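You operate a simulated robot arm through the tools that you are given. There is no shell and no other tool. Be economical: measure what you need, move in short steps, check, and stop when the job is done.

The job below is to be done with a simulated two-armed robot. You get a single attempt, and the scene is never put back.

JOB
Carry the blue seed tray under the peg board and press its holes.
Fine: roll the grey trolley against the wall bench and brake it before the tray is lifted; board up again; the green seed tray, its cover and other controls of the wall bench stay.

Only the result counts: the job must be done as asked and must still hold three seconds after the hand-in. Knocking over, shifting, dropping, spilling or breaking anything else fails it. Lids that push on must go on centred and level and be pressed home; caps that screw on are set level and turned clockwise until they are tight.

ROBOT AND FRAMES
Two 6-joint arms with two-finger parallel grippers on one trunk, on a base that drives. Base frame: it is fixed to the floor where the robot stands at the start and does not move with it; the origin is under the middle of the robot, x ahead of it, y to its left, z up. Units: cm, degrees, N and s.
The left shoulder is at the start at [6, 18.7, 119.7], the right one opposite. With the tool pointing down near the work surface each hand reaches from about 10 to 58 cm from the robot's upright axis, wherever it stands, measured 20 degrees to its own side. Places, roughly: base under the peg board [0, -60, 80]; dial below the grey heat mat [-100, -100, 70]; dial below the orange heat mat [-50, -70, 70]; green valve handle [-40, -70, 90]; grey trolley [50, -30, 50]; peg board [10, -80, 100]; red lever [20, -20, 70]; switch below the grey heat mat [-120, -120, 70]; switch below the orange heat mat [-70, -90, 70]; switch beside the grow lamp plate [-150, -140, 70]. Payload 1.57 kg a hand.
Tool frame (each hand has its own): the origin (TCP) lies between the finger pads and is the grasp point; the fingertips stand 3 cm ahead of it; z points along the fingers, y is the line along which they close. Largest opening 11 cm; finger width 2.4, thickness 1.2; the body of the gripper, 4.8 by 11.2 cm, starts 7.8 cm behind the TCP.
Orientation is that of the tool frame in the base frame, as a unit quaternion [x, y, z, w]. With the fingers straight down and closing along the base's y, the tool's x points along the base's -x, its y along +y and its z along -z.

CONTROLS
- The arms move only by the tool arm_command. It takes "left_increments", "right_increments" or both (then of equal length, played together; a hand with none holds still); each is a list of rows, each a list of 3 entries, a list of its own where there are three numbers: the shift along the base's x, y, z in units of 250 mm (1.0 is 250 mm), then the turn, a rotation vector about the base's x, y, z in units of 180 degrees (1.0 is 180 degrees), then the finger opening in cm, from 0 to 11. In form: [[[dx, dy, dz], [ax, ay, az], gripper], ...]. A call has 1 to 8 rows; each row is the pose to reach, as a shift and turn from the pose commanded when the call began. A call with a number of a shift or a turn outside -1 to 1 is refused whole. A row lasts 0.2 s, in which the tool goes at most 5 cm and 8.6 degrees; a call with a longer step from one row to the next is refused whole, and so is a gripper value outside its range. A pose out of reach is approached as far as the arm can. The call stops where the force on the tool passes 80 N (or 10 N more than at its start, if that is more) or the arm is blocked; 0.2 s more then pass. Each finger travels about 15.3 cm/s and halts on what it meets, pressing with about 36 N; the grip force reading is that of the motor and also rises with nothing between the fingers. The clock runs only during rows and for 0.2 s after the last one: add rows that repeat a pose to give the fingers time. It gives the time, the measured TCP pose, the force on the tool (base axes), the opening and the grip force at its end, in the units of the frame above (readings bear some noise), with the torque about the TCP (base axes, N m) and any sound that the robot's microphone picked up, and new pictures: "views" is both (left out), scene, wrist or none (wrist: the cameras of the hands that moved).
- Cameras (640 x 400 px; columns grow to the right, rows downward): "scene" is now at [0.58, -5.25, 172.58]; the picture's right is [-0.51, -0.86, -0.00], its down [-0.69, 0.41, -0.60] and it looks along [0.51, -0.31, -0.80] (base axes); focal length 277 px, centre (320, 200). "left" rides on the left gripper at [7, -1.6, -14.1] in its tool frame; the picture's right is [0.23, 0.97, 0.00], its down [-0.86, 0.20, -0.48] and it looks along [-0.47, 0.11, 0.88] (tool axes); focal length 222 px, centre (320, 200). "right" rides on the right gripper at [7, 1.6, -14.1] in its tool frame; the picture's right is [-0.23, 0.97, 0.00], its down [-0.86, -0.20, -0.48] and it looks along [-0.47, -0.11, 0.88] (tool axes); focal length 222 px, centre (320, 200). There is no depth. A picture from a camera that has moved, and an enlarged one, comes with that camera's place and axes in the base frame and with its lens. The place of the scene camera against the robot may be out by one fixed shift of up to 2.5 cm in any direction.
- slide_trunk(by): slides the trunk up (or, below 0, down) by that many cm; the arms and the scene camera ride with it, the base frame stays. It gives what a move gives, with no picture.
- base_move(legs): drives the robot by 1 to 6 legs, each [ahead, left, turn to the left] in cm, cm and degrees, along the robot's own axes; the way and the turn of a leg run together, so that a leg with both is an arc; at most 150 cm and 180 degrees a leg. The arms and the cameras ride along, it lands a little off, and it stops where it bumps. It gives what a move gives, and a new picture of the scene camera.
- turn_head(pan, tilt): turns the head with the scene camera to pan (to the left, within 86 degrees either way) and tilt (down, from -29 to 69), counted from straight ahead of the robot. It gives what a move gives, and a new picture of the scene camera.
- enlarge(camera, box): a new picture of the part [left, top, right, bottom] of that camera's present view, enlarged. No time passes.
- finish_job(): hands the job in; it is judged then, once.

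Go step by step. Nothing tells you exact positions but the pictures and the camera data: compare them with the known pose of the tool, close in by small moves and look again before you grip or let go. The budget is 120 turns and 260 pictures, counting those below and the enlarged ones. Unless the task says otherwise, let go and move clear before handing in, and close with one line.

The tools are called after "Call:" as a command line: name --argument value ..., lists and objects as JSON in quotes. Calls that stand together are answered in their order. arm_command: Moves the arms, as the interface text tells. Its arguments: {"type":"object","properties":{"left_increments":{"type":"array"},"right_increments":{"type":"array"},"views":{"type":"string","enum":["both","scene","wrist","none"]}},"required":[]} The other tools are called the same way: slide_trunk (by) slides the trunk up or down; base_move (legs) drives the base; turn_head (pan, tilt) turns the head that bears the scene camera; enlarge (camera, box) takes an enlarged picture of a part of a camera's view; finish_job () hands the job in.

At the start:

```text
time_s: 0.0
left_ee_pos: [34.43, -0.81, 139.08]
left_ee_rot: [0.0, 1.0, 0.0, 0.0]
left_wrist_force: [-0.4, 0.3, -0.6]
left_ft_torque: [0.0, -0.04, -0.02]
left_finger_gap: 10.98
left_grip_force: 0.0
right_ee_pos: [30.78, -34.2, 142.71]
right_ee_rot: [-0.001, 1.0, -0.001, 0.0]
right_wrist_force: [0.1, 0.6, -0.2]
right_ft_torque: [-0.01, -0.03, -0.01]
right_finger_gap: 11.01
right_grip_force: 0.0
trunk travel left (down, up): [-82.5, 16.5]
robot x, y, heading: [-0.16, 0.33, 0.1]
head pan, tilt: [-31.0, 53.3]
```

scene: 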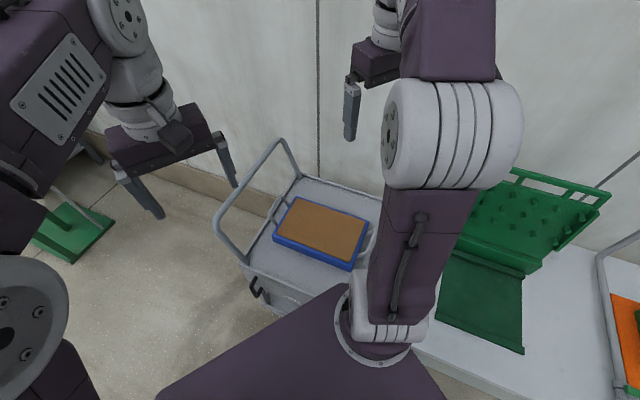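
right: 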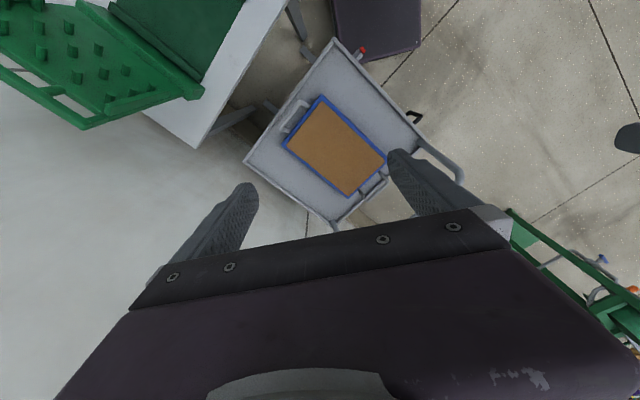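
left: 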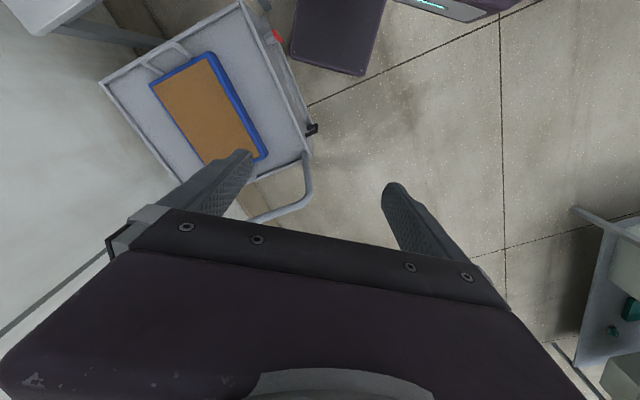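

I see the grey trolley with the blue tray ahead-right, and the bench with the green peg board further right. First I look at the details before moving anything.

Call:
enlarge --camera "scene" --box '[200, 130, 400, 330]'

Call:
enlarge --camera "right" --box '[220, 20, 480, 240]'

Call:
turn_head --pan -75 --tilt 45

```text
2.00 times, centred on (300, 230) of scene
camera zoom: at [0.58, -5.25, 172.58], right [-0.51, -0.86, 0.0], down [-0.69, 0.41, -0.6], along [0.51, -0.31, -0.8], focal length 555 px, centre (360, 140)
```

zoom: 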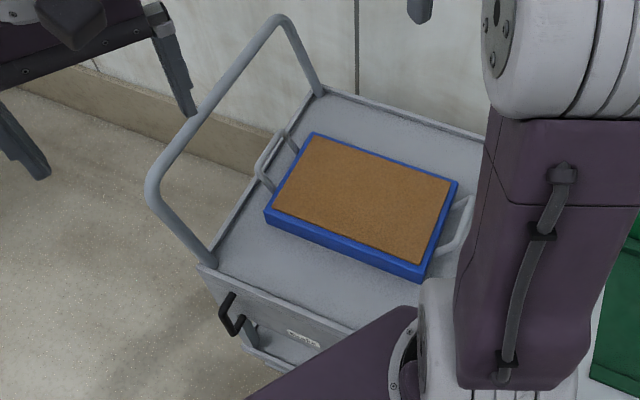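

```text
1.82 times, centred on (350, 130) of right
camera zoom: at [23.69, -32.52, 156.73], right [0.23, 0.97, 0.0], down [0.86, -0.2, 0.48], along [0.47, -0.11, -0.88], focal length 404 px, centre (266, 327)
```

zoom: 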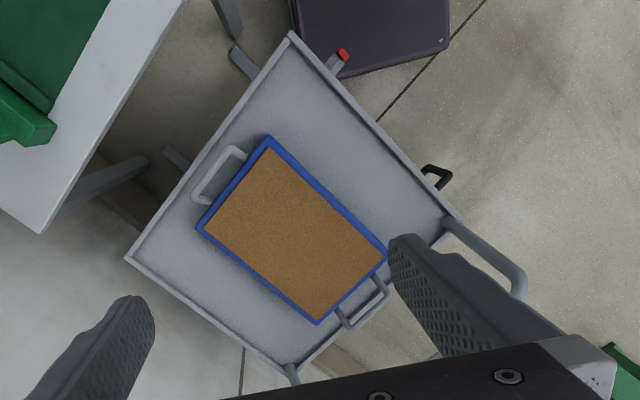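

```text
time_s: 1.1
left_ee_pos: [34.27, -0.75, 139.23]
left_ee_rot: [-0.001, 1.0, 0.0, 0.0]
left_wrist_force: [-0.2, 0.7, 0.1]
left_ft_torque: [0.02, -0.03, -0.02]
left_finger_gap: 11.02
left_grip_force: 0.0
right_ee_pos: [30.65, -34.31, 142.73]
right_ee_rot: [0.0, 1.0, 0.0, -0.001]
right_wrist_force: [-0.1, -0.7, 0.5]
right_ft_torque: [0.01, -0.01, 0.01]
right_finger_gap: 11.0
right_grip_force: 0.1
trunk travel left (down, up): [-82.5, 16.5]
robot x, y, heading: [-0.26, 0.3, -0.0]
head pan, tilt: [-75.0, 45.0]
camera scene: at [-3.63, -9.3, 173.71], right [-0.97, -0.26, 0.0], down [-0.18, 0.68, -0.71], along [0.18, -0.68, -0.71], focal length 277 px, centre (320, 200)
```

scene: 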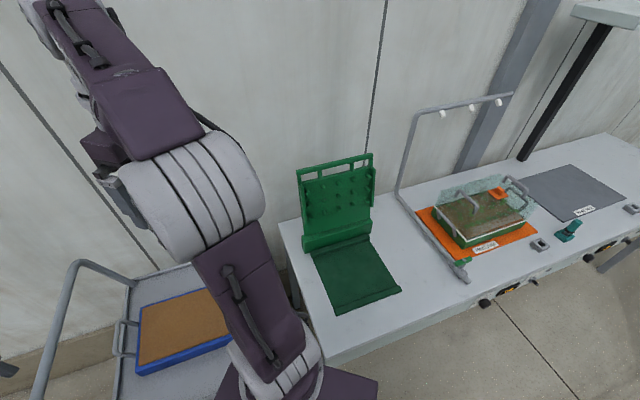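

The peg board stands up, hinged at the back of its base plate, with a handle bar on top. I look closer.

Call:
enlarge --camera "scene" --box '[260, 130, 420, 330]'

Call:
turn_head --pan -45 --tilt 65

```text
2.00 times, centred on (340, 230) of scene
camera zoom: at [-3.63, -9.3, 173.71], right [-0.97, -0.26, 0.0], down [-0.18, 0.68, -0.71], along [0.18, -0.68, -0.71], focal length 555 px, centre (280, 140)
```

zoom: 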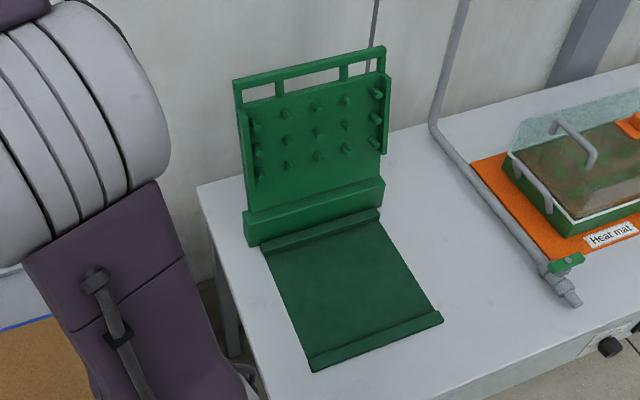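

```text
time_s: 2.1
left_ee_pos: [34.37, -0.63, 139.14]
left_ee_rot: [0.0, 1.0, 0.0, 0.001]
left_wrist_force: [-0.1, -0.8, -0.3]
left_ft_torque: [-0.01, 0.01, 0.01]
left_finger_gap: 11.01
left_grip_force: 0.0
right_ee_pos: [30.72, -34.19, 142.73]
right_ee_rot: [0.0, 1.0, 0.0, 0.0]
right_wrist_force: [0.6, -0.3, 0.3]
right_ft_torque: [0.0, 0.01, 0.01]
right_finger_gap: 11.02
right_grip_force: 0.0
trunk travel left (down, up): [-82.5, 16.5]
robot x, y, heading: [0.16, -0.03, -0.3]
head pan, tilt: [-45.0, 65.0]
camera scene: at [-1.47, -5.75, 171.21], right [-0.71, -0.71, 0.0], down [-0.64, 0.64, -0.42], along [0.3, -0.3, -0.91], focal length 277 px, centre (320, 200)
```

scene: 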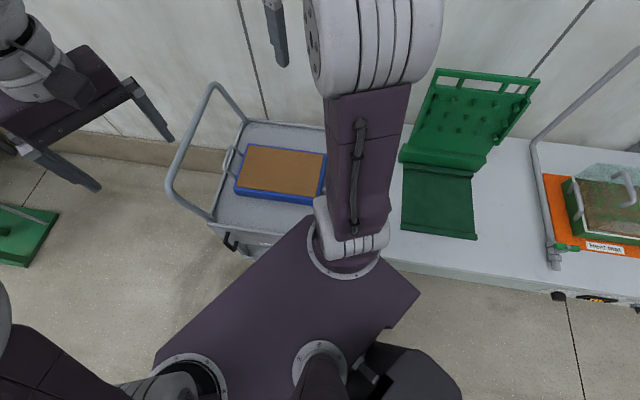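

Geometry so far, taking u = (.81,.59) along the wall and n = (.59,-.81) towards it. The trolley stands about 15 cm short of the bench end, with its loop handle at u≈46. I back off, face the wall and shift left to get at the loop.

Call:
base_move --legs '[[-5.9, 8.1, 0], [0, 0, -54], [0, 26, 0]]'

Call:
turn_head --pan 0 --tilt 55

```text
time_s: 7.1
left_ee_pos: [34.66, -4.45, 139.13]
left_ee_rot: [0.448, 0.894, 0.0, 0.001]
left_wrist_force: [-0.4, -0.7, -0.1]
left_ft_torque: [0.02, -0.02, -0.05]
left_finger_gap: 10.98
left_grip_force: 0.1
right_ee_pos: [5.64, -21.51, 142.6]
right_ee_rot: [0.448, 0.894, 0.0, 0.0]
right_wrist_force: [0.1, 0.0, 0.1]
right_ft_torque: [0.01, -0.05, 0.0]
right_finger_gap: 11.0
right_grip_force: 0.1
trunk travel left (down, up): [-82.5, 16.5]
robot x, y, heading: [15.13, 24.03, -53.3]
head pan, tilt: [-45.0, 65.0]
camera scene: at [10.44, 20.87, 171.2], right [-0.99, 0.14, 0.0], down [0.13, 0.9, -0.42], along [-0.06, -0.42, -0.91], focal length 277 px, centre (320, 200)
```

scene: 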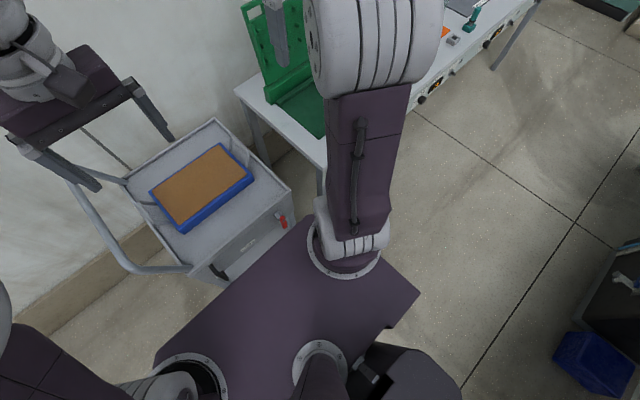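

```text
time_s: 8.2
left_ee_pos: [34.75, -4.35, 139.14]
left_ee_rot: [0.449, 0.894, 0.0, 0.0]
left_wrist_force: [-0.8, 0.0, -0.7]
left_ft_torque: [0.04, 0.02, -0.01]
left_finger_gap: 10.98
left_grip_force: 0.1
right_ee_pos: [5.86, -21.42, 142.69]
right_ee_rot: [0.449, 0.894, 0.0, 0.0]
right_wrist_force: [0.1, -0.7, -1.1]
right_ft_torque: [0.02, 0.0, 0.0]
right_finger_gap: 11.0
right_grip_force: 0.0
trunk travel left (down, up): [-82.5, 16.5]
robot x, y, heading: [14.8, 23.64, -53.4]
head pan, tilt: [0.0, 55.0]
camera scene: at [15.79, 21.23, 172.36], right [-0.8, -0.6, 0.0], down [-0.49, 0.66, -0.57], along [0.34, -0.46, -0.82], focal length 277 px, centre (320, 200)
```

scene: 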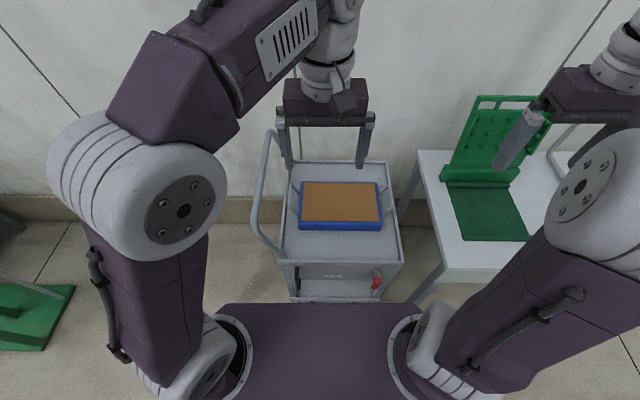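

Good view now: the trolley is centred ahead with a red lever and a black pull on its front. I zoom in on the trolley front.

Call:
enlarge --camera "scene" --box '[240, 140, 440, 310]'

Call:
enlarge --camera "left" --box '[0, 0, 640, 400]'

```text
2.35 times, centred on (340, 225) of scene
camera zoom: at [15.79, 21.23, 172.36], right [-0.8, -0.6, 0.0], down [-0.49, 0.66, -0.57], along [0.34, -0.46, -0.82], focal length 653 px, centre (273, 141)
```

zoom: 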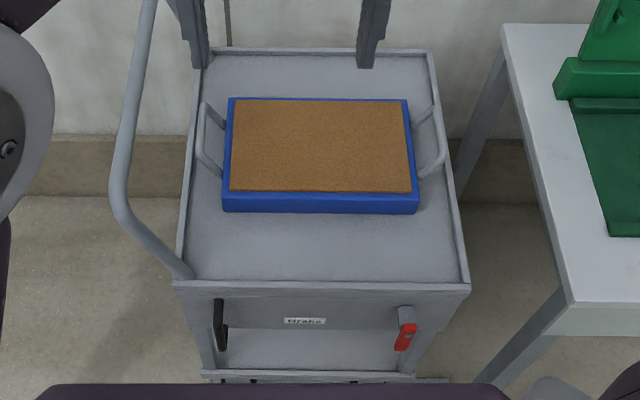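

```text
1.00 times, centred on (320, 200) of left (not enlarged: the box is as wide or as high as the picture)
camera zoom: at [29.31, 0.23, 153.28], right [0.65, 0.76, 0.0], down [0.67, -0.57, 0.48], along [0.37, -0.31, -0.88], focal length 222 px, centre (320, 200)
```

zoom: 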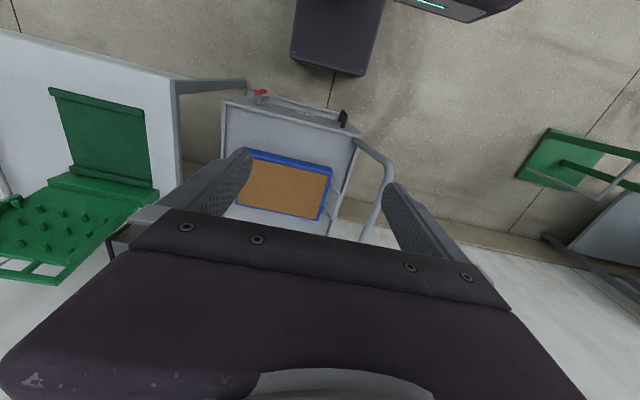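

Triangulating from three views gives trolley rim z≈80, front at n≈30, gap to the bench ≈15 cm, and loop top bar near u≈46, z≈101. I shift the base, then put the left hand above the loop bar.

Call:
base_move --legs '[[6, 8, -0.7]]'

Call:
arm_command --left_increments '[[[0.14, -0.04, 0], [0, 0, 0], 11], [[0.28, -0.08, -0.1], [0, 0, 0], 11], [[0.42, -0.12, -0.2], [0, 0, 0], 11], [[0.62, -0.1, -0.3], [0, 0, 0], 11], [[0.62, -0.1, -0.4], [0, 0, 0], 11], [[0.62, -0.1, -0.5], [0, 0, 0], 11], [[0.62, -0.1, -0.6], [0, 0, 0], 11]]'

```text
time_s: 9.3
left_ee_pos: [43.88, -4.53, 139.25]
left_ee_rot: [0.454, 0.891, 0.0, 0.001]
left_wrist_force: [-0.2, 0.9, 0.6]
left_ft_torque: [-0.02, -0.03, 0.0]
left_finger_gap: 10.97
left_grip_force: 0.0
right_ee_pos: [14.75, -21.37, 142.63]
right_ee_rot: [0.454, 0.891, 0.001, 0.002]
right_wrist_force: [0.5, 0.3, 0.7]
right_ft_torque: [-0.01, 0.0, 0.02]
right_finger_gap: 10.98
right_grip_force: 0.1
trunk travel left (down, up): [-82.5, 16.5]
robot x, y, heading: [24.41, 23.72, -54.0]
head pan, tilt: [0.0, 55.0]
camera scene: at [25.18, 21.18, 172.37], right [-0.81, -0.59, 0.0], down [-0.48, 0.66, -0.58], along [0.34, -0.46, -0.82], focal length 277 px, centre (320, 200)
```

scene: 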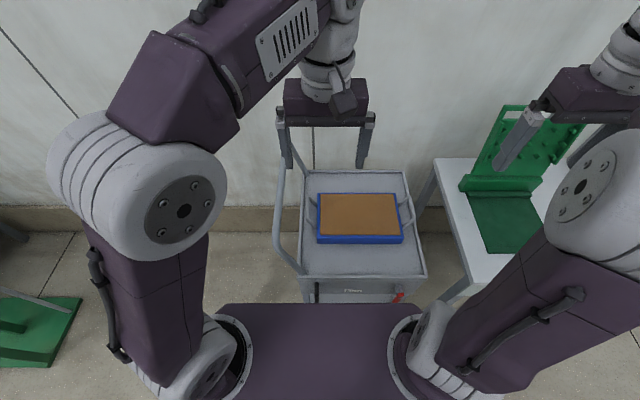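

```text
refused: row 4 steps farther than a row can; nothing moved
```

I repeat the approach with smaller steps.

Call:
arm_command --left_increments '[[[0.092, -0.011, -0.125], [0, 0, 0], 11], [[0.184, -0.022, -0.25], [0, 0, 0], 11], [[0.276, -0.033, -0.375], [0, 0, 0], 11], [[0.368, -0.044, -0.5], [0, 0, 0], 11], [[0.46, -0.055, -0.625], [0, 0, 0], 11], [[0.552, -0.066, -0.75], [0, 0, 0], 11], [[0.644, -0.077, -0.875], [0, 0, 0], 11], [[0.736, -0.087, -1.0], [0, 0, 0], 11]]'

```text
time_s: 11.1
left_ee_pos: [62.58, -6.72, 114.32]
left_ee_rot: [0.454, 0.891, -0.001, -0.001]
left_wrist_force: [-0.3, -0.3, -0.4]
left_ft_torque: [0.0, 0.02, 0.01]
left_finger_gap: 11.01
left_grip_force: 0.1
right_ee_pos: [15.28, -21.62, 142.7]
right_ee_rot: [0.454, 0.891, -0.001, -0.001]
right_wrist_force: [1.0, -0.1, 0.0]
right_ft_torque: [0.03, 0.01, 0.02]
right_finger_gap: 10.99
right_grip_force: 0.0
trunk travel left (down, up): [-82.5, 16.5]
robot x, y, heading: [24.73, 23.78, -53.9]
head pan, tilt: [0.0, 55.0]
camera scene: at [25.87, 21.07, 172.37], right [-0.81, -0.59, 0.0], down [-0.48, 0.66, -0.57], along [0.34, -0.46, -0.82], focal length 277 px, centre (320, 200)
camera left: at [57.2, -2.14, 128.41], right [0.65, 0.76, 0.0], down [0.66, -0.57, 0.48], along [0.36, -0.31, -0.88], focal length 222 px, centre (320, 200)
```

scene: 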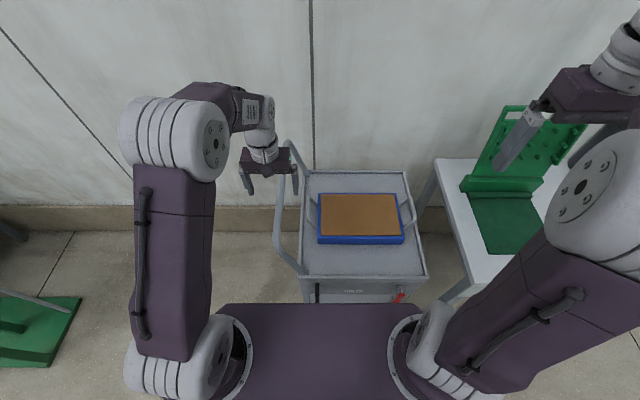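
left: 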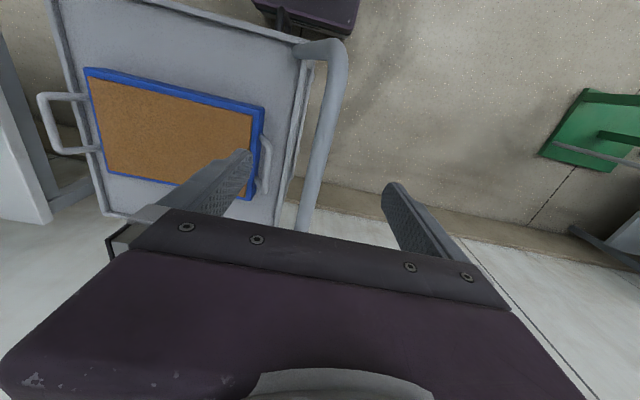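

The bar lies centred between the left fingers. I lower 13 cm to bring it to the pads and look.

Call:
arm_command --left_increments '[[[0, 0, -0.12], [0, 0, 0], 11], [[0, 0, -0.24], [0, 0, 0], 11], [[0, 0, -0.36], [0, 0, 0], 11], [[0, 0, -0.5], [0, 0, 0], 11]]' --views "both"

Call:
enlarge --camera "scene" --box '[200, 110, 360, 290]'

```text
time_s: 12.1
left_ee_pos: [62.98, -6.94, 101.51]
left_ee_rot: [0.454, 0.891, -0.001, 0.0]
left_wrist_force: [-0.6, -0.6, -0.3]
left_ft_torque: [0.02, 0.02, -0.02]
left_finger_gap: 11.02
left_grip_force: 0.0
right_ee_pos: [15.27, -21.56, 142.67]
right_ee_rot: [0.454, 0.891, 0.0, -0.001]
right_wrist_force: [0.0, 0.9, 0.0]
right_ft_torque: [0.04, 0.01, 0.0]
right_finger_gap: 11.0
right_grip_force: 0.2
trunk travel left (down, up): [-82.5, 16.5]
robot x, y, heading: [24.85, 23.81, -54.0]
head pan, tilt: [0.0, 55.0]
camera scene: at [25.83, 21.07, 172.37], right [-0.81, -0.59, 0.0], down [-0.48, 0.66, -0.57], along [0.34, -0.46, -0.82], focal length 277 px, centre (320, 200)
camera left: at [57.58, -2.22, 115.72], right [0.65, 0.76, 0.0], down [0.66, -0.57, 0.48], along [0.36, -0.31, -0.88], focal length 222 px, centre (320, 200)
```

scene: 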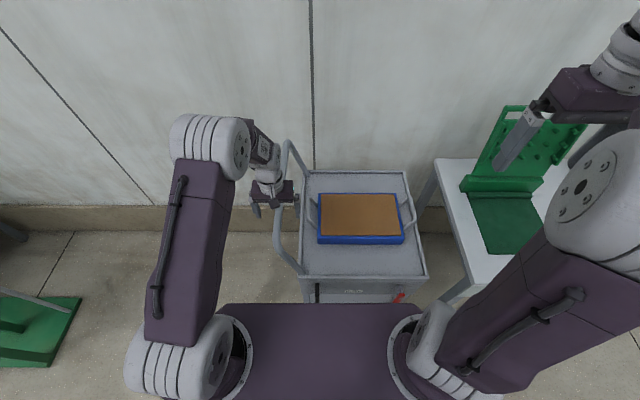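
left: 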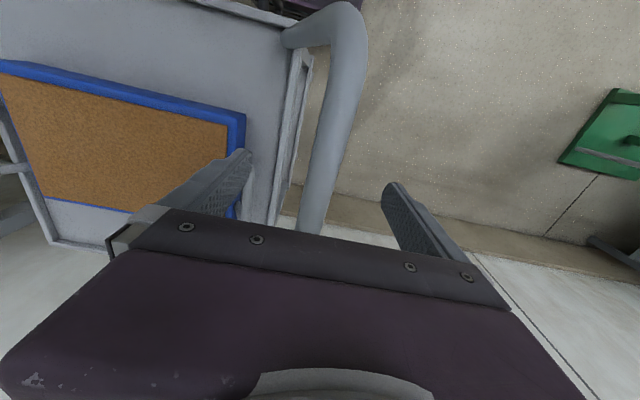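

```text
2.22 times, centred on (280, 200) of scene
camera zoom: at [25.83, 21.07, 172.37], right [-0.81, -0.59, 0.0], down [-0.48, 0.66, -0.57], along [0.34, -0.46, -0.82], focal length 616 px, centre (409, 200)
```

zoom: 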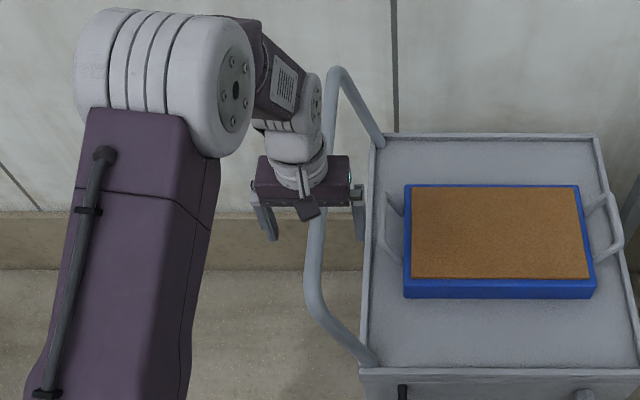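

The bar is between the fingers. I close gently and read the gap.

Call:
arm_command --left_increments '[[[0, 0, 0], [0, 0, 0], 7], [[0, 0, 0], [0, 0, 0], 4], [[0, 0, 0], [0, 0, 0], 1.5], [[0, 0, 0], [0, 0, 0], 1.5]]' --views "wrist"

```text
time_s: 13.1
left_ee_pos: [62.92, -6.79, 101.6]
left_ee_rot: [0.454, 0.891, -0.001, 0.0]
left_wrist_force: [1.4, 1.0, -0.1]
left_ft_torque: [0.23, 0.12, -0.32]
left_finger_gap: 2.36
left_grip_force: 35.8
right_ee_pos: [15.25, -21.48, 142.65]
right_ee_rot: [0.454, 0.891, 0.0, 0.0]
right_wrist_force: [0.1, 0.5, -0.5]
right_ft_torque: [-0.01, -0.02, 0.02]
right_finger_gap: 11.0
right_grip_force: 0.0
trunk travel left (down, up): [-82.5, 16.5]
robot x, y, heading: [24.44, 23.76, -53.9]
head pan, tilt: [0.0, 55.0]
camera left: at [57.54, -2.13, 115.77], right [0.65, 0.76, 0.0], down [0.66, -0.57, 0.48], along [0.36, -0.31, -0.88], focal length 222 px, centre (320, 200)
```

left: 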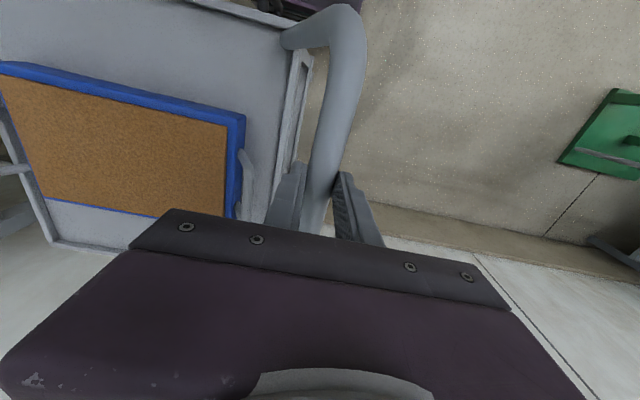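

Gripped the bar (2.4 cm). I push the trolley towards the bench end in small steps.

Call:
arm_command --left_increments '[[[-0.0485, -0.0353, 0], [0, 0, 0], 1.5], [[-0.097, -0.0706, 0], [0, 0, 0], 1.5], [[-0.1455, -0.106, 0], [0, 0, 0], 1.5], [[-0.194, -0.141, 0], [0, 0, 0], 1.5], [[-0.2425, -0.1765, 0], [0, 0, 0], 1.5], [[-0.291, -0.212, 0], [0, 0, 0], 1.5], [[-0.34, -0.247, 0], [0, 0, 0], 1.5], [[-0.372, -0.27, 0], [0, 0, 0], 1.5]]' --views "scene"

Call:
enlarge --camera "scene" --box '[260, 150, 500, 310]'

```text
time_s: 14.9
left_ee_pos: [53.48, -13.56, 101.42]
left_ee_rot: [0.454, 0.891, -0.001, 0.0]
left_wrist_force: [1.9, 2.1, 8.1]
left_ft_torque: [-0.59, -0.25, -0.3]
left_finger_gap: 2.39
left_grip_force: 36.2
right_ee_pos: [15.03, -21.47, 142.6]
right_ee_rot: [0.454, 0.891, 0.0, 0.001]
right_wrist_force: [-0.3, 0.0, 0.3]
right_ft_torque: [0.02, 0.0, 0.0]
right_finger_gap: 10.98
right_grip_force: 0.0
trunk travel left (down, up): [-82.5, 16.5]
robot x, y, heading: [24.75, 23.57, -53.6]
head pan, tilt: [0.0, 55.0]
camera scene: at [25.61, 21.27, 172.36], right [-0.81, -0.59, 0.0], down [-0.48, 0.66, -0.57], along [0.34, -0.46, -0.82], focal length 277 px, centre (320, 200)
```

scene: 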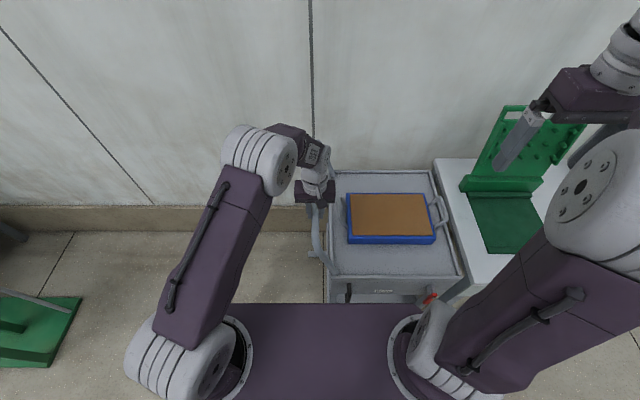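

```text
2.50 times, centred on (380, 230) of scene
camera zoom: at [25.61, 21.27, 172.36], right [-0.81, -0.59, 0.0], down [-0.48, 0.66, -0.57], along [0.34, -0.46, -0.82], focal length 693 px, centre (170, 125)
```

zoom: 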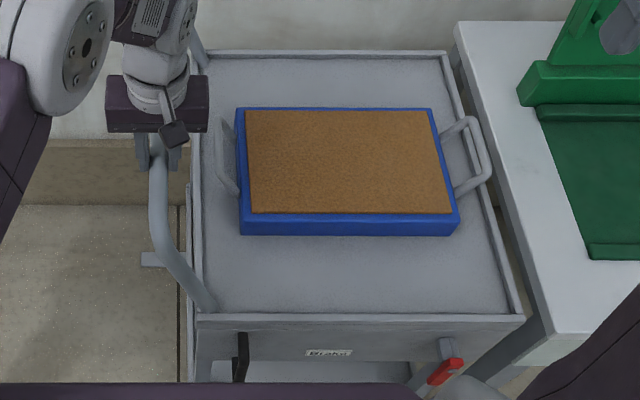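

About 3 cm of gap is left and the trolley stays square to the bench. I push on slowly until it touches.

Call:
arm_command --left_increments '[[[-0.02, -0.0147, 0], [0, 0, 0], 1.5], [[-0.04, -0.0294, 0], [0, 0, 0], 1.5], [[-0.06, -0.044, 0], [0, 0, 0], 1.5], [[-0.08, -0.0588, 0], [0, 0, 0], 1.5], [[-0.1, -0.0735, 0], [0, 0, 0], 1.5], [[-0.1, -0.0735, 0], [0, 0, 0], 1.5]]' --views "scene"

Call:
enlarge --camera "scene" --box '[260, 150, 500, 310]'

```text
time_s: 16.3
left_ee_pos: [52.48, -14.49, 101.63]
left_ee_rot: [0.454, 0.891, 0.002, -0.004]
left_wrist_force: [53.1, 36.1, 4.1]
left_ft_torque: [0.71, -1.34, -0.24]
left_finger_gap: 2.39
left_grip_force: 36.0
right_ee_pos: [16.46, -20.51, 143.07]
right_ee_rot: [0.453, 0.892, -0.006, -0.004]
right_wrist_force: [0.0, -0.4, -1.0]
right_ft_torque: [0.01, -0.01, 0.02]
right_finger_gap: 11.0
right_grip_force: 0.1
trunk travel left (down, up): [-82.5, 16.5]
robot x, y, heading: [24.84, 23.32, -54.1]
head pan, tilt: [0.0, 55.0]
camera scene: at [27.27, 22.26, 172.35], right [-0.81, -0.59, 0.01], down [-0.49, 0.66, -0.57], along [0.33, -0.47, -0.82], focal length 277 px, centre (320, 200)
```

scene: 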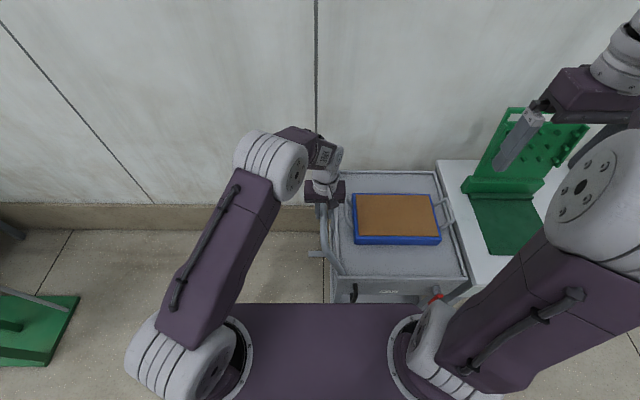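

```text
2.50 times, centred on (380, 230) of scene
camera zoom: at [27.27, 22.26, 172.35], right [-0.81, -0.59, 0.01], down [-0.49, 0.66, -0.57], along [0.33, -0.47, -0.82], focal length 693 px, centre (170, 125)
```

zoom: 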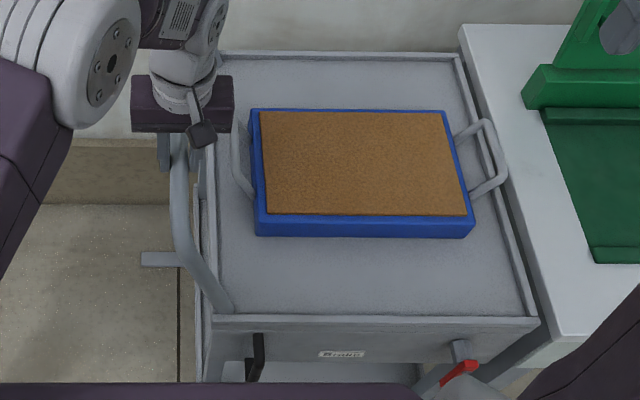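

The push force jumped to about 64 N, so the trolley seems to be against the bench. I check the seam, then relax the push while keeping hold.

Call:
enlarge --camera "scene" --box '[410, 160, 490, 310]'

Call:
arm_command --left_increments '[[[0.025, 0.018, 0], [0, 0, 0], 1.5], [[0.045, 0.033, 0], [0, 0, 0], 1.5], [[0.045, 0.033, 0], [0, 0, 0], 1.5]]' --views "scene"

Call:
enlarge --camera "scene" --box '[410, 160, 490, 310]'

```text
2.67 times, centred on (450, 235) of scene
camera zoom: at [27.27, 22.26, 172.35], right [-0.81, -0.59, 0.01], down [-0.49, 0.66, -0.57], along [0.33, -0.47, -0.82], focal length 740 px, centre (-27, 107)
```

zoom: 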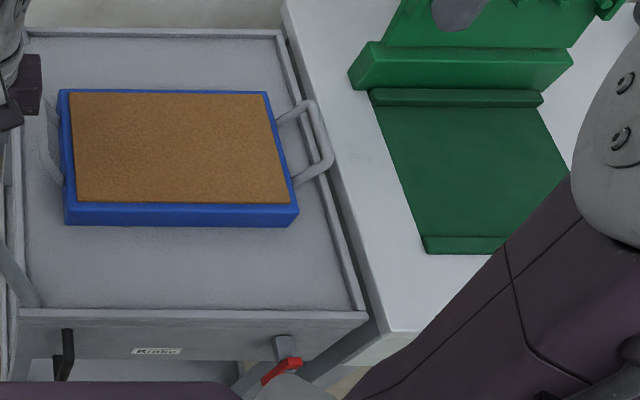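

```text
time_s: 17.1
left_ee_pos: [52.45, -14.41, 101.57]
left_ee_rot: [0.456, 0.89, -0.002, -0.001]
left_wrist_force: [18.7, 15.7, -10.1]
left_ft_torque: [0.81, 0.12, -0.31]
left_finger_gap: 2.39
left_grip_force: 35.8
right_ee_pos: [15.79, -21.2, 142.84]
right_ee_rot: [0.454, 0.891, -0.003, -0.002]
right_wrist_force: [-0.4, -0.3, 0.1]
right_ft_torque: [0.01, 0.01, -0.01]
right_finger_gap: 10.99
right_grip_force: 0.0
trunk travel left (down, up): [-82.5, 16.5]
robot x, y, heading: [24.16, 23.58, -54.0]
head pan, tilt: [0.0, 55.0]
camera scene: at [26.41, 21.43, 172.34], right [-0.81, -0.59, 0.0], down [-0.48, 0.66, -0.57], along [0.33, -0.47, -0.82], focal length 277 px, centre (320, 200)
```

scene: 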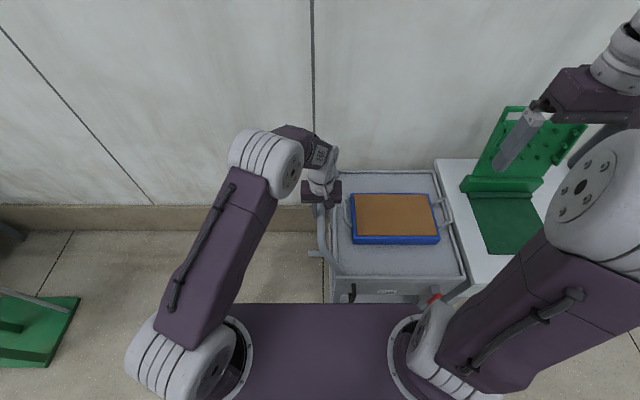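

```text
2.67 times, centred on (450, 235) of scene
camera zoom: at [26.41, 21.43, 172.34], right [-0.81, -0.59, 0.0], down [-0.48, 0.66, -0.57], along [0.33, -0.47, -0.82], focal length 740 px, centre (-27, 107)
```

zoom: 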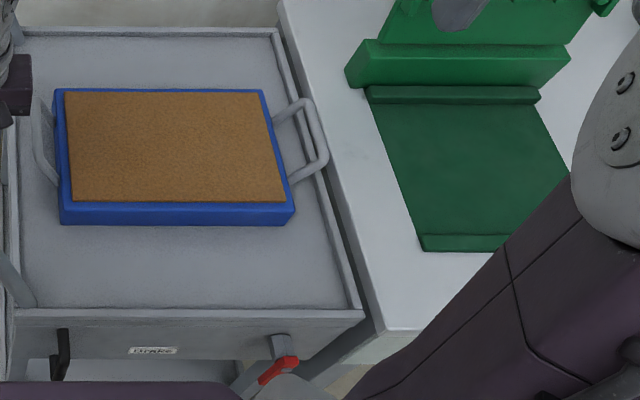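

The trolley is against the bench. Keeping the left hand on the bar, I look at the red lever with the right wrist camera.

Call:
enlarge --camera "right" --box '[160, 0, 480, 200]'

```text
2.00 times, centred on (320, 100) of right
camera zoom: at [12.87, -14.47, 156.84], right [0.92, 0.39, 0.0], down [0.34, -0.81, 0.48], along [0.18, -0.44, -0.88], focal length 444 px, centre (320, 400)
```

zoom: 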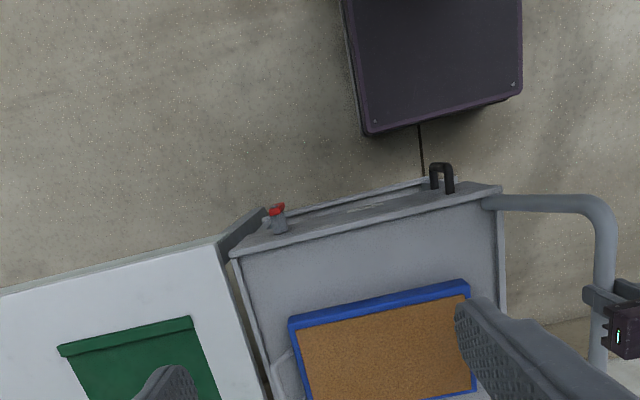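

The black part is a fixed pull; the red lever on the grey hub is the brake. I bring the right hand closer to view it from the front.

Call:
arm_command --right_increments '[[[-0.0725, 0.0485, -0.125], [0, 0, 0], 11], [[-0.145, 0.097, -0.25], [0, 0, 0], 11], [[-0.2175, 0.1455, -0.375], [0, 0, 0], 11], [[-0.29, 0.194, -0.5], [0, 0, 0], 8], [[-0.3625, 0.2425, -0.625], [0, 0, 0], 6], [[-0.435, 0.291, -0.75], [0, 0, 0], 4], [[-0.5075, 0.3395, -0.875], [0, 0, 0], 4], [[-0.58, 0.388, -1.0], [0, 0, 0], 4]]' --views "wrist"

```text
time_s: 18.9
left_ee_pos: [52.38, -14.4, 101.75]
left_ee_rot: [0.454, 0.891, 0.0, -0.001]
left_wrist_force: [12.2, 15.9, -21.6]
left_ft_torque: [0.03, -0.5, -0.38]
left_finger_gap: 2.4
left_grip_force: 35.9
right_ee_pos: [0.85, -11.7, 117.86]
right_ee_rot: [0.453, 0.891, -0.001, -0.002]
right_wrist_force: [0.6, 0.2, 1.0]
right_ft_torque: [0.02, 0.0, 0.0]
right_finger_gap: 3.99
right_grip_force: 0.1
trunk travel left (down, up): [-82.5, 16.5]
robot x, y, heading: [24.53, 23.59, -53.9]
head pan, tilt: [0.0, 55.0]
camera right: at [-2.04, -4.98, 131.84], right [0.92, 0.39, 0.0], down [0.34, -0.81, 0.48], along [0.18, -0.44, -0.88], focal length 222 px, centre (320, 200)
```

right: 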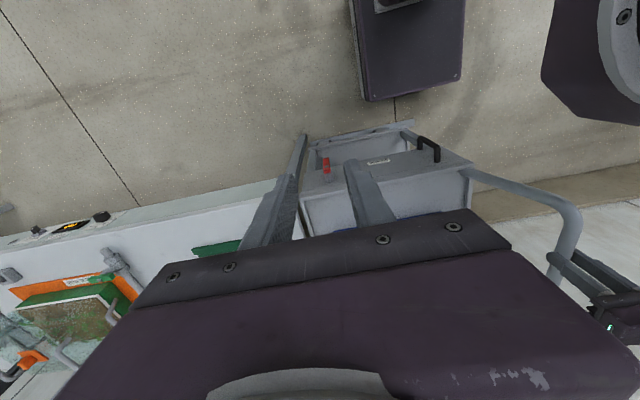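

Call:
enlarge --camera "right" --box '[270, 100, 470, 225]'

```text
3.20 times, centred on (370, 162) of right
camera zoom: at [-2.04, -4.98, 131.84], right [0.92, 0.39, 0.0], down [0.34, -0.81, 0.48], along [0.18, -0.44, -0.88], focal length 711 px, centre (160, 320)
```

zoom: 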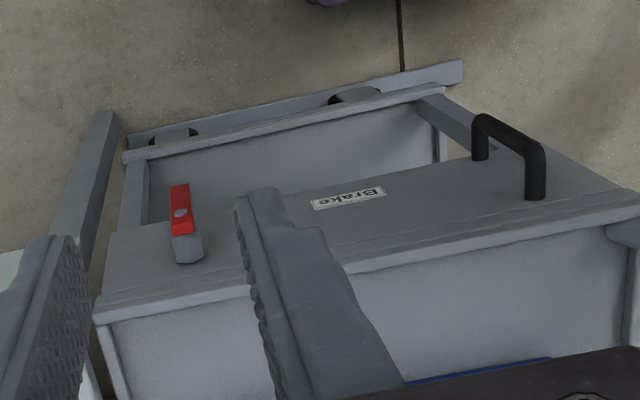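

The lever has a red arm hanging from a pivot screw on the front panel. I lower and tilt the right hand for a frontal view.

Call:
arm_command --right_increments '[[[0, -0.01, -0.125], [-0.0253, -0.0184, 0], 4], [[0, -0.02, -0.25], [-0.0506, -0.0368, 0], 4], [[0, -0.03, -0.375], [-0.0758, -0.0551, 0], 4], [[0, -0.04, -0.5], [-0.1011, -0.0735, 0], 4], [[0, -0.06, -0.625], [-0.1264, -0.0919, 0], 3], [[0, -0.08, -0.75], [-0.1517, -0.1103, 0], 2], [[0, -0.1, -0.875], [-0.177, -0.1286, 0], 2], [[0, -0.107, -1.0], [-0.2022, -0.147, 0], 2]]' --views "both"

```text
time_s: 20.7
left_ee_pos: [52.4, -14.4, 101.65]
left_ee_rot: [0.454, 0.891, -0.001, -0.002]
left_wrist_force: [12.0, 16.5, -21.1]
left_ft_torque: [-0.12, -0.69, -0.35]
left_finger_gap: 2.36
left_grip_force: 35.3
right_ee_pos: [-6.59, -17.36, 94.7]
right_ee_rot: [0.419, 0.824, -0.158, 0.348]
right_wrist_force: [-0.2, 0.3, 0.1]
right_ft_torque: [0.01, 0.01, 0.02]
right_finger_gap: 1.99
right_grip_force: 0.0
right hand out of reach, approached as far as the arm can: row 5, 6, 7, 8
trunk travel left (down, up): [-82.5, 16.5]
robot x, y, heading: [24.58, 23.33, -53.6]
head pan, tilt: [0.0, 55.0]
camera scene: at [26.17, 21.33, 172.36], right [-0.81, -0.59, 0.0], down [-0.48, 0.66, -0.57], along [0.34, -0.46, -0.82], focal length 277 px, centre (320, 200)
camera right: at [-14.39, -4.41, 99.77], right [0.87, 0.45, 0.19], down [-0.02, -0.35, 0.94], along [0.49, -0.82, -0.3], focal length 222 px, centre (320, 200)
```

scene: 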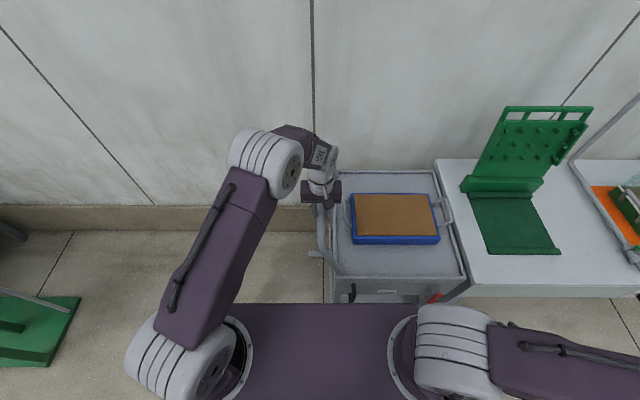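
right: 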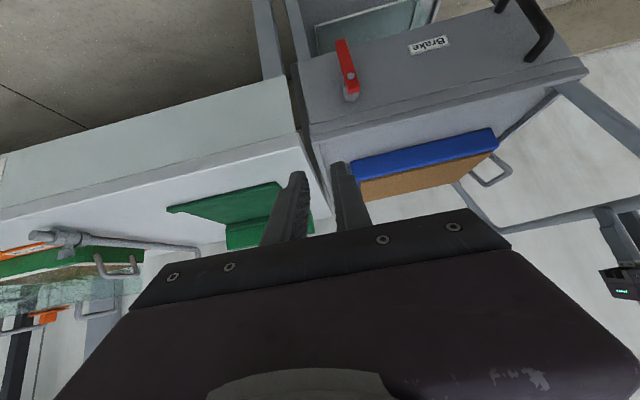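

Call:
enlarge --camera "right" --box '[290, 10, 470, 130]'

```text
3.33 times, centred on (380, 70) of right
camera zoom: at [-14.39, -4.41, 99.77], right [0.87, 0.45, 0.19], down [-0.02, -0.35, 0.94], along [0.49, -0.82, -0.3], focal length 740 px, centre (120, 633)
```

zoom: 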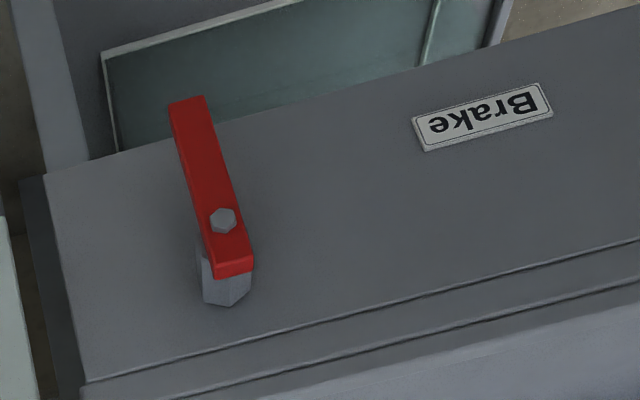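

Pivot bolt at u≈-8, n≈24.6, z≈71, with the arm hanging 9 cm down; it turns about the axis facing me. The right arm needs a better stance, so I release the bar with the left hand and raise it clear, then shift the base right and lower the trunk.

Call:
arm_command --left_increments '[[[0.016, 0.012, 0], [0, 0, 0], 1.5], [[0.016, 0.012, 0], [0, 0, 0], 5], [[0.016, 0.012, 0], [0, 0, 0], 9], [[0.016, 0.012, 0], [0, 0, 0], 11], [[0.016, 0.012, 0.15], [0, 0, 0], 11], [[0.016, 0.012, 0.3], [0, 0, 0], 11], [[0.016, 0.012, 0.45], [0, 0, 0], 11], [[0.016, 0.012, 0.6], [0, 0, 0], 11]]' --views "scene"

Call:
enlarge --camera "scene" --box '[410, 160, 490, 310]'

```text
time_s: 22.5
left_ee_pos: [52.45, -14.24, 116.96]
left_ee_rot: [0.455, 0.891, 0.0, 0.0]
left_wrist_force: [0.9, 0.2, 0.3]
left_ft_torque: [-0.02, -0.03, -0.02]
left_finger_gap: 10.97
left_grip_force: 0.0
right_ee_pos: [-6.77, -17.26, 94.7]
right_ee_rot: [0.42, 0.823, -0.157, 0.348]
right_wrist_force: [0.1, -0.6, -0.1]
right_ft_torque: [-0.02, -0.01, 0.0]
right_finger_gap: 2.03
right_grip_force: 0.0
trunk travel left (down, up): [-82.5, 16.5]
robot x, y, heading: [24.82, 23.72, -54.1]
head pan, tilt: [0.0, 55.0]
camera scene: at [25.69, 21.27, 172.36], right [-0.81, -0.59, 0.0], down [-0.48, 0.66, -0.57], along [0.34, -0.46, -0.82], focal length 277 px, centre (320, 200)
```

scene: 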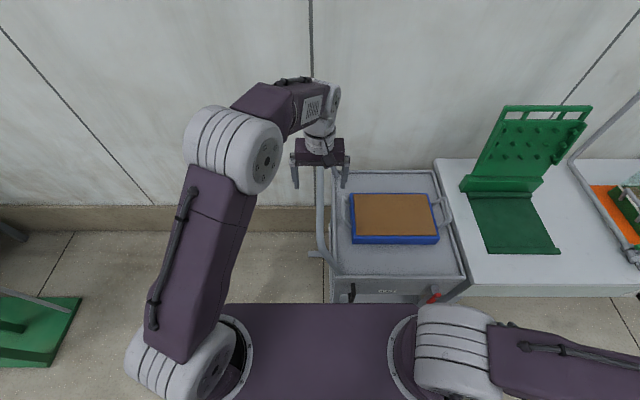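

```text
2.67 times, centred on (450, 235) of scene
camera zoom: at [25.69, 21.27, 172.36], right [-0.81, -0.59, 0.0], down [-0.48, 0.66, -0.57], along [0.34, -0.46, -0.82], focal length 740 px, centre (-27, 107)
```

zoom: 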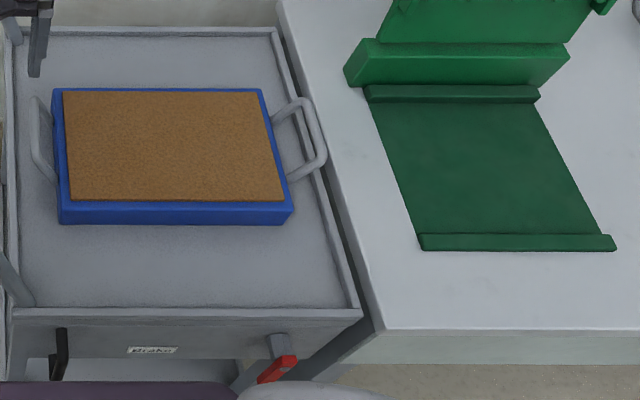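

Trolley stays put. Now the base goes right, with the left arm raised before the trunk comes down.

Call:
base_move --legs '[[0, -20, 0]]'

Call:
arm_command --left_increments '[[[0.06, 0.044, 0.14], [0, 0, 0], 11], [[0.12, 0.088, 0.28], [0, 0, 0], 11], [[0.18, 0.132, 0.42], [0, 0, 0], 11], [[0.24, 0.176, 0.56], [0, 0, 0], 11], [[0.3, 0.22, 0.7], [0, 0, 0], 11], [[0.36, 0.265, 0.84], [0, 0, 0], 11], [[0.42, 0.309, 0.98], [0, 0, 0], 11]]' --views "none"

Call:
slide_trunk --by -25

Call:
turn_head --pan 0 --tilt 50

Call:
enlarge --camera "right" --box '[0, 0, 640, 400]'

```text
time_s: 24.1
left_ee_pos: [36.62, -25.94, 116.9]
left_ee_rot: [0.454, 0.891, -0.003, -0.001]
left_wrist_force: [-0.6, -0.1, -0.7]
left_ft_torque: [0.02, -0.04, 0.01]
left_finger_gap: 11.0
left_grip_force: 0.0
right_ee_pos: [-22.7, -28.95, 94.69]
right_ee_rot: [0.42, 0.824, -0.158, 0.347]
right_wrist_force: [0.2, -1.3, -0.3]
right_ft_torque: [0.02, 0.01, -0.04]
right_finger_gap: 2.0
right_grip_force: 0.0
trunk travel left (down, up): [-82.5, 16.5]
robot x, y, heading: [8.68, 11.79, -54.0]
head pan, tilt: [0.0, 55.0]
camera scene: at [9.96, 9.66, 172.37], right [-0.81, -0.59, 0.0], down [-0.48, 0.66, -0.57], along [0.34, -0.46, -0.82], focal length 277 px, centre (320, 200)
```

scene: 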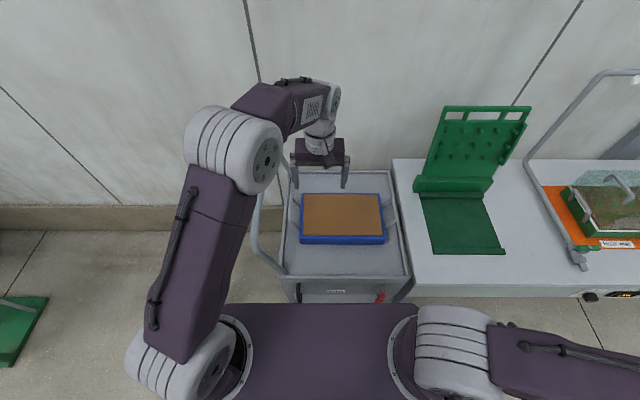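

```text
time_s: 25.7
left_ee_pos: [46.64, -17.55, 140.63]
left_ee_rot: [0.454, 0.891, -0.001, 0.0]
left_wrist_force: [0.0, 0.0, -0.3]
left_ft_torque: [-0.02, 0.02, 0.04]
left_finger_gap: 11.0
left_grip_force: 0.0
left hand out of reach, approached as far as the arm can: row 7
right_ee_pos: [-22.81, -29.06, 94.72]
right_ee_rot: [0.421, 0.823, -0.157, 0.347]
right_wrist_force: [-0.7, -0.1, -0.6]
right_ft_torque: [-0.02, -0.04, 0.02]
right_finger_gap: 2.04
right_grip_force: 0.1
trunk travel left (down, up): [-82.5, 16.5]
robot x, y, heading: [8.92, 12.06, -53.9]
head pan, tilt: [0.0, 55.0]
```

```text
time_s: 28.3
left_ee_pos: [46.53, -17.65, 115.49]
left_ee_rot: [0.454, 0.891, -0.001, 0.0]
left_wrist_force: [-0.5, 0.2, -1.1]
left_ft_torque: [0.02, -0.01, 0.02]
left_finger_gap: 11.0
left_grip_force: 0.0
right_ee_pos: [-22.94, -29.28, 69.5]
right_ee_rot: [0.421, 0.823, -0.157, 0.348]
right_wrist_force: [0.6, 0.1, 0.4]
right_ft_torque: [0.0, 0.01, -0.02]
right_finger_gap: 2.01
right_grip_force: 0.0
trunk travel left (down, up): [-57.5, 41.5]
robot x, y, heading: [8.87, 11.78, -54.1]
head pan, tilt: [0.0, 55.0]
```

```text
time_s: 29.0
left_ee_pos: [46.48, -17.61, 115.51]
left_ee_rot: [0.454, 0.891, -0.001, 0.0]
left_wrist_force: [0.6, -0.2, -0.3]
left_ft_torque: [0.01, -0.06, 0.0]
left_finger_gap: 11.02
left_grip_force: 0.2
right_ee_pos: [-22.9, -29.14, 69.45]
right_ee_rot: [0.421, 0.823, -0.157, 0.348]
right_wrist_force: [0.1, -0.6, -1.1]
right_ft_torque: [0.0, 0.02, 0.0]
right_finger_gap: 2.0
right_grip_force: 0.1
trunk travel left (down, up): [-57.5, 41.5]
robot x, y, heading: [8.6, 11.88, -54.1]
head pan, tilt: [0.0, 50.0]
camera scene: at [9.95, 9.06, 148.01], right [-0.81, -0.59, 0.0], down [-0.45, 0.62, -0.64], along [0.38, -0.52, -0.77], focal length 277 px, centre (320, 200)
```

scene: 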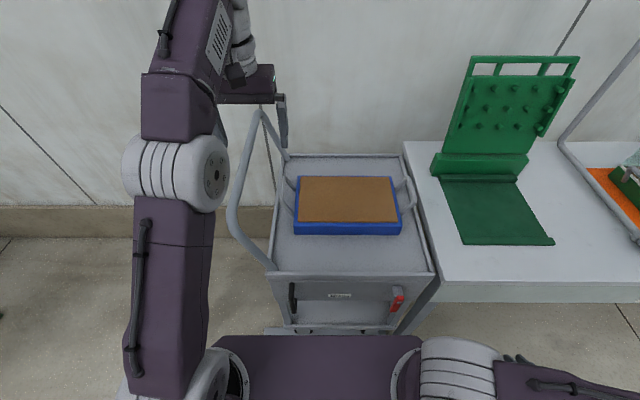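

```text
1.00 times, centred on (320, 200) of right (not enlarged: the box is as wide or as high as the picture)
camera zoom: at [-30.68, -16.19, 74.68], right [0.87, 0.45, 0.19], down [-0.03, -0.35, 0.94], along [0.49, -0.82, -0.3], focal length 222 px, centre (320, 200)
```

zoom: 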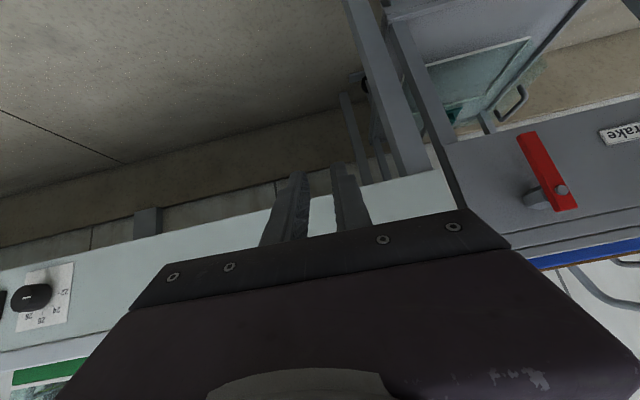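

Both hands are well placed now. I regrip the loop bar with the left hand to hold the trolley against the bench.

Call:
arm_command --left_increments '[[[0.12, 0.064, 0], [0, 0, 0], 11], [[0.236, 0.128, 0], [0, 0, 0], 11], [[0.236, 0.128, -0.14], [0, 0, 0], 11], [[0.236, 0.128, -0.28], [0, 0, 0], 11], [[0.236, 0.128, -0.42], [0, 0, 0], 11], [[0.236, 0.128, -0.56], [0, 0, 0], 11]]' --views "wrist"

```text
time_s: 30.4
left_ee_pos: [52.53, -14.53, 101.63]
left_ee_rot: [0.454, 0.891, -0.002, 0.0]
left_wrist_force: [1.1, -0.6, 0.0]
left_ft_torque: [0.02, 0.02, 0.01]
left_finger_gap: 11.02
left_grip_force: 0.0
left hand out of reach, approached as far as the arm can: row 2
right_ee_pos: [-22.81, -29.24, 69.48]
right_ee_rot: [0.42, 0.823, -0.157, 0.348]
right_wrist_force: [0.7, 0.2, -1.2]
right_ft_torque: [-0.04, 0.0, -0.03]
right_finger_gap: 2.0
right_grip_force: 0.1
trunk travel left (down, up): [-57.5, 41.5]
robot x, y, heading: [8.46, 12.05, -53.9]
head pan, tilt: [0.0, 50.0]
camera left: at [47.03, -9.89, 115.72], right [0.65, 0.76, 0.0], down [0.66, -0.57, 0.48], along [0.36, -0.32, -0.88], focal length 222 px, centre (320, 200)
```

left: 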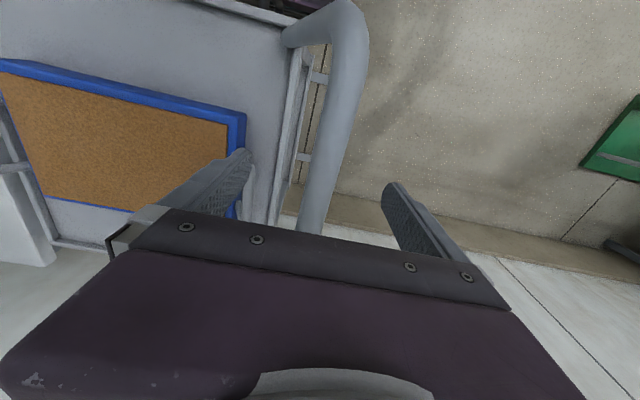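

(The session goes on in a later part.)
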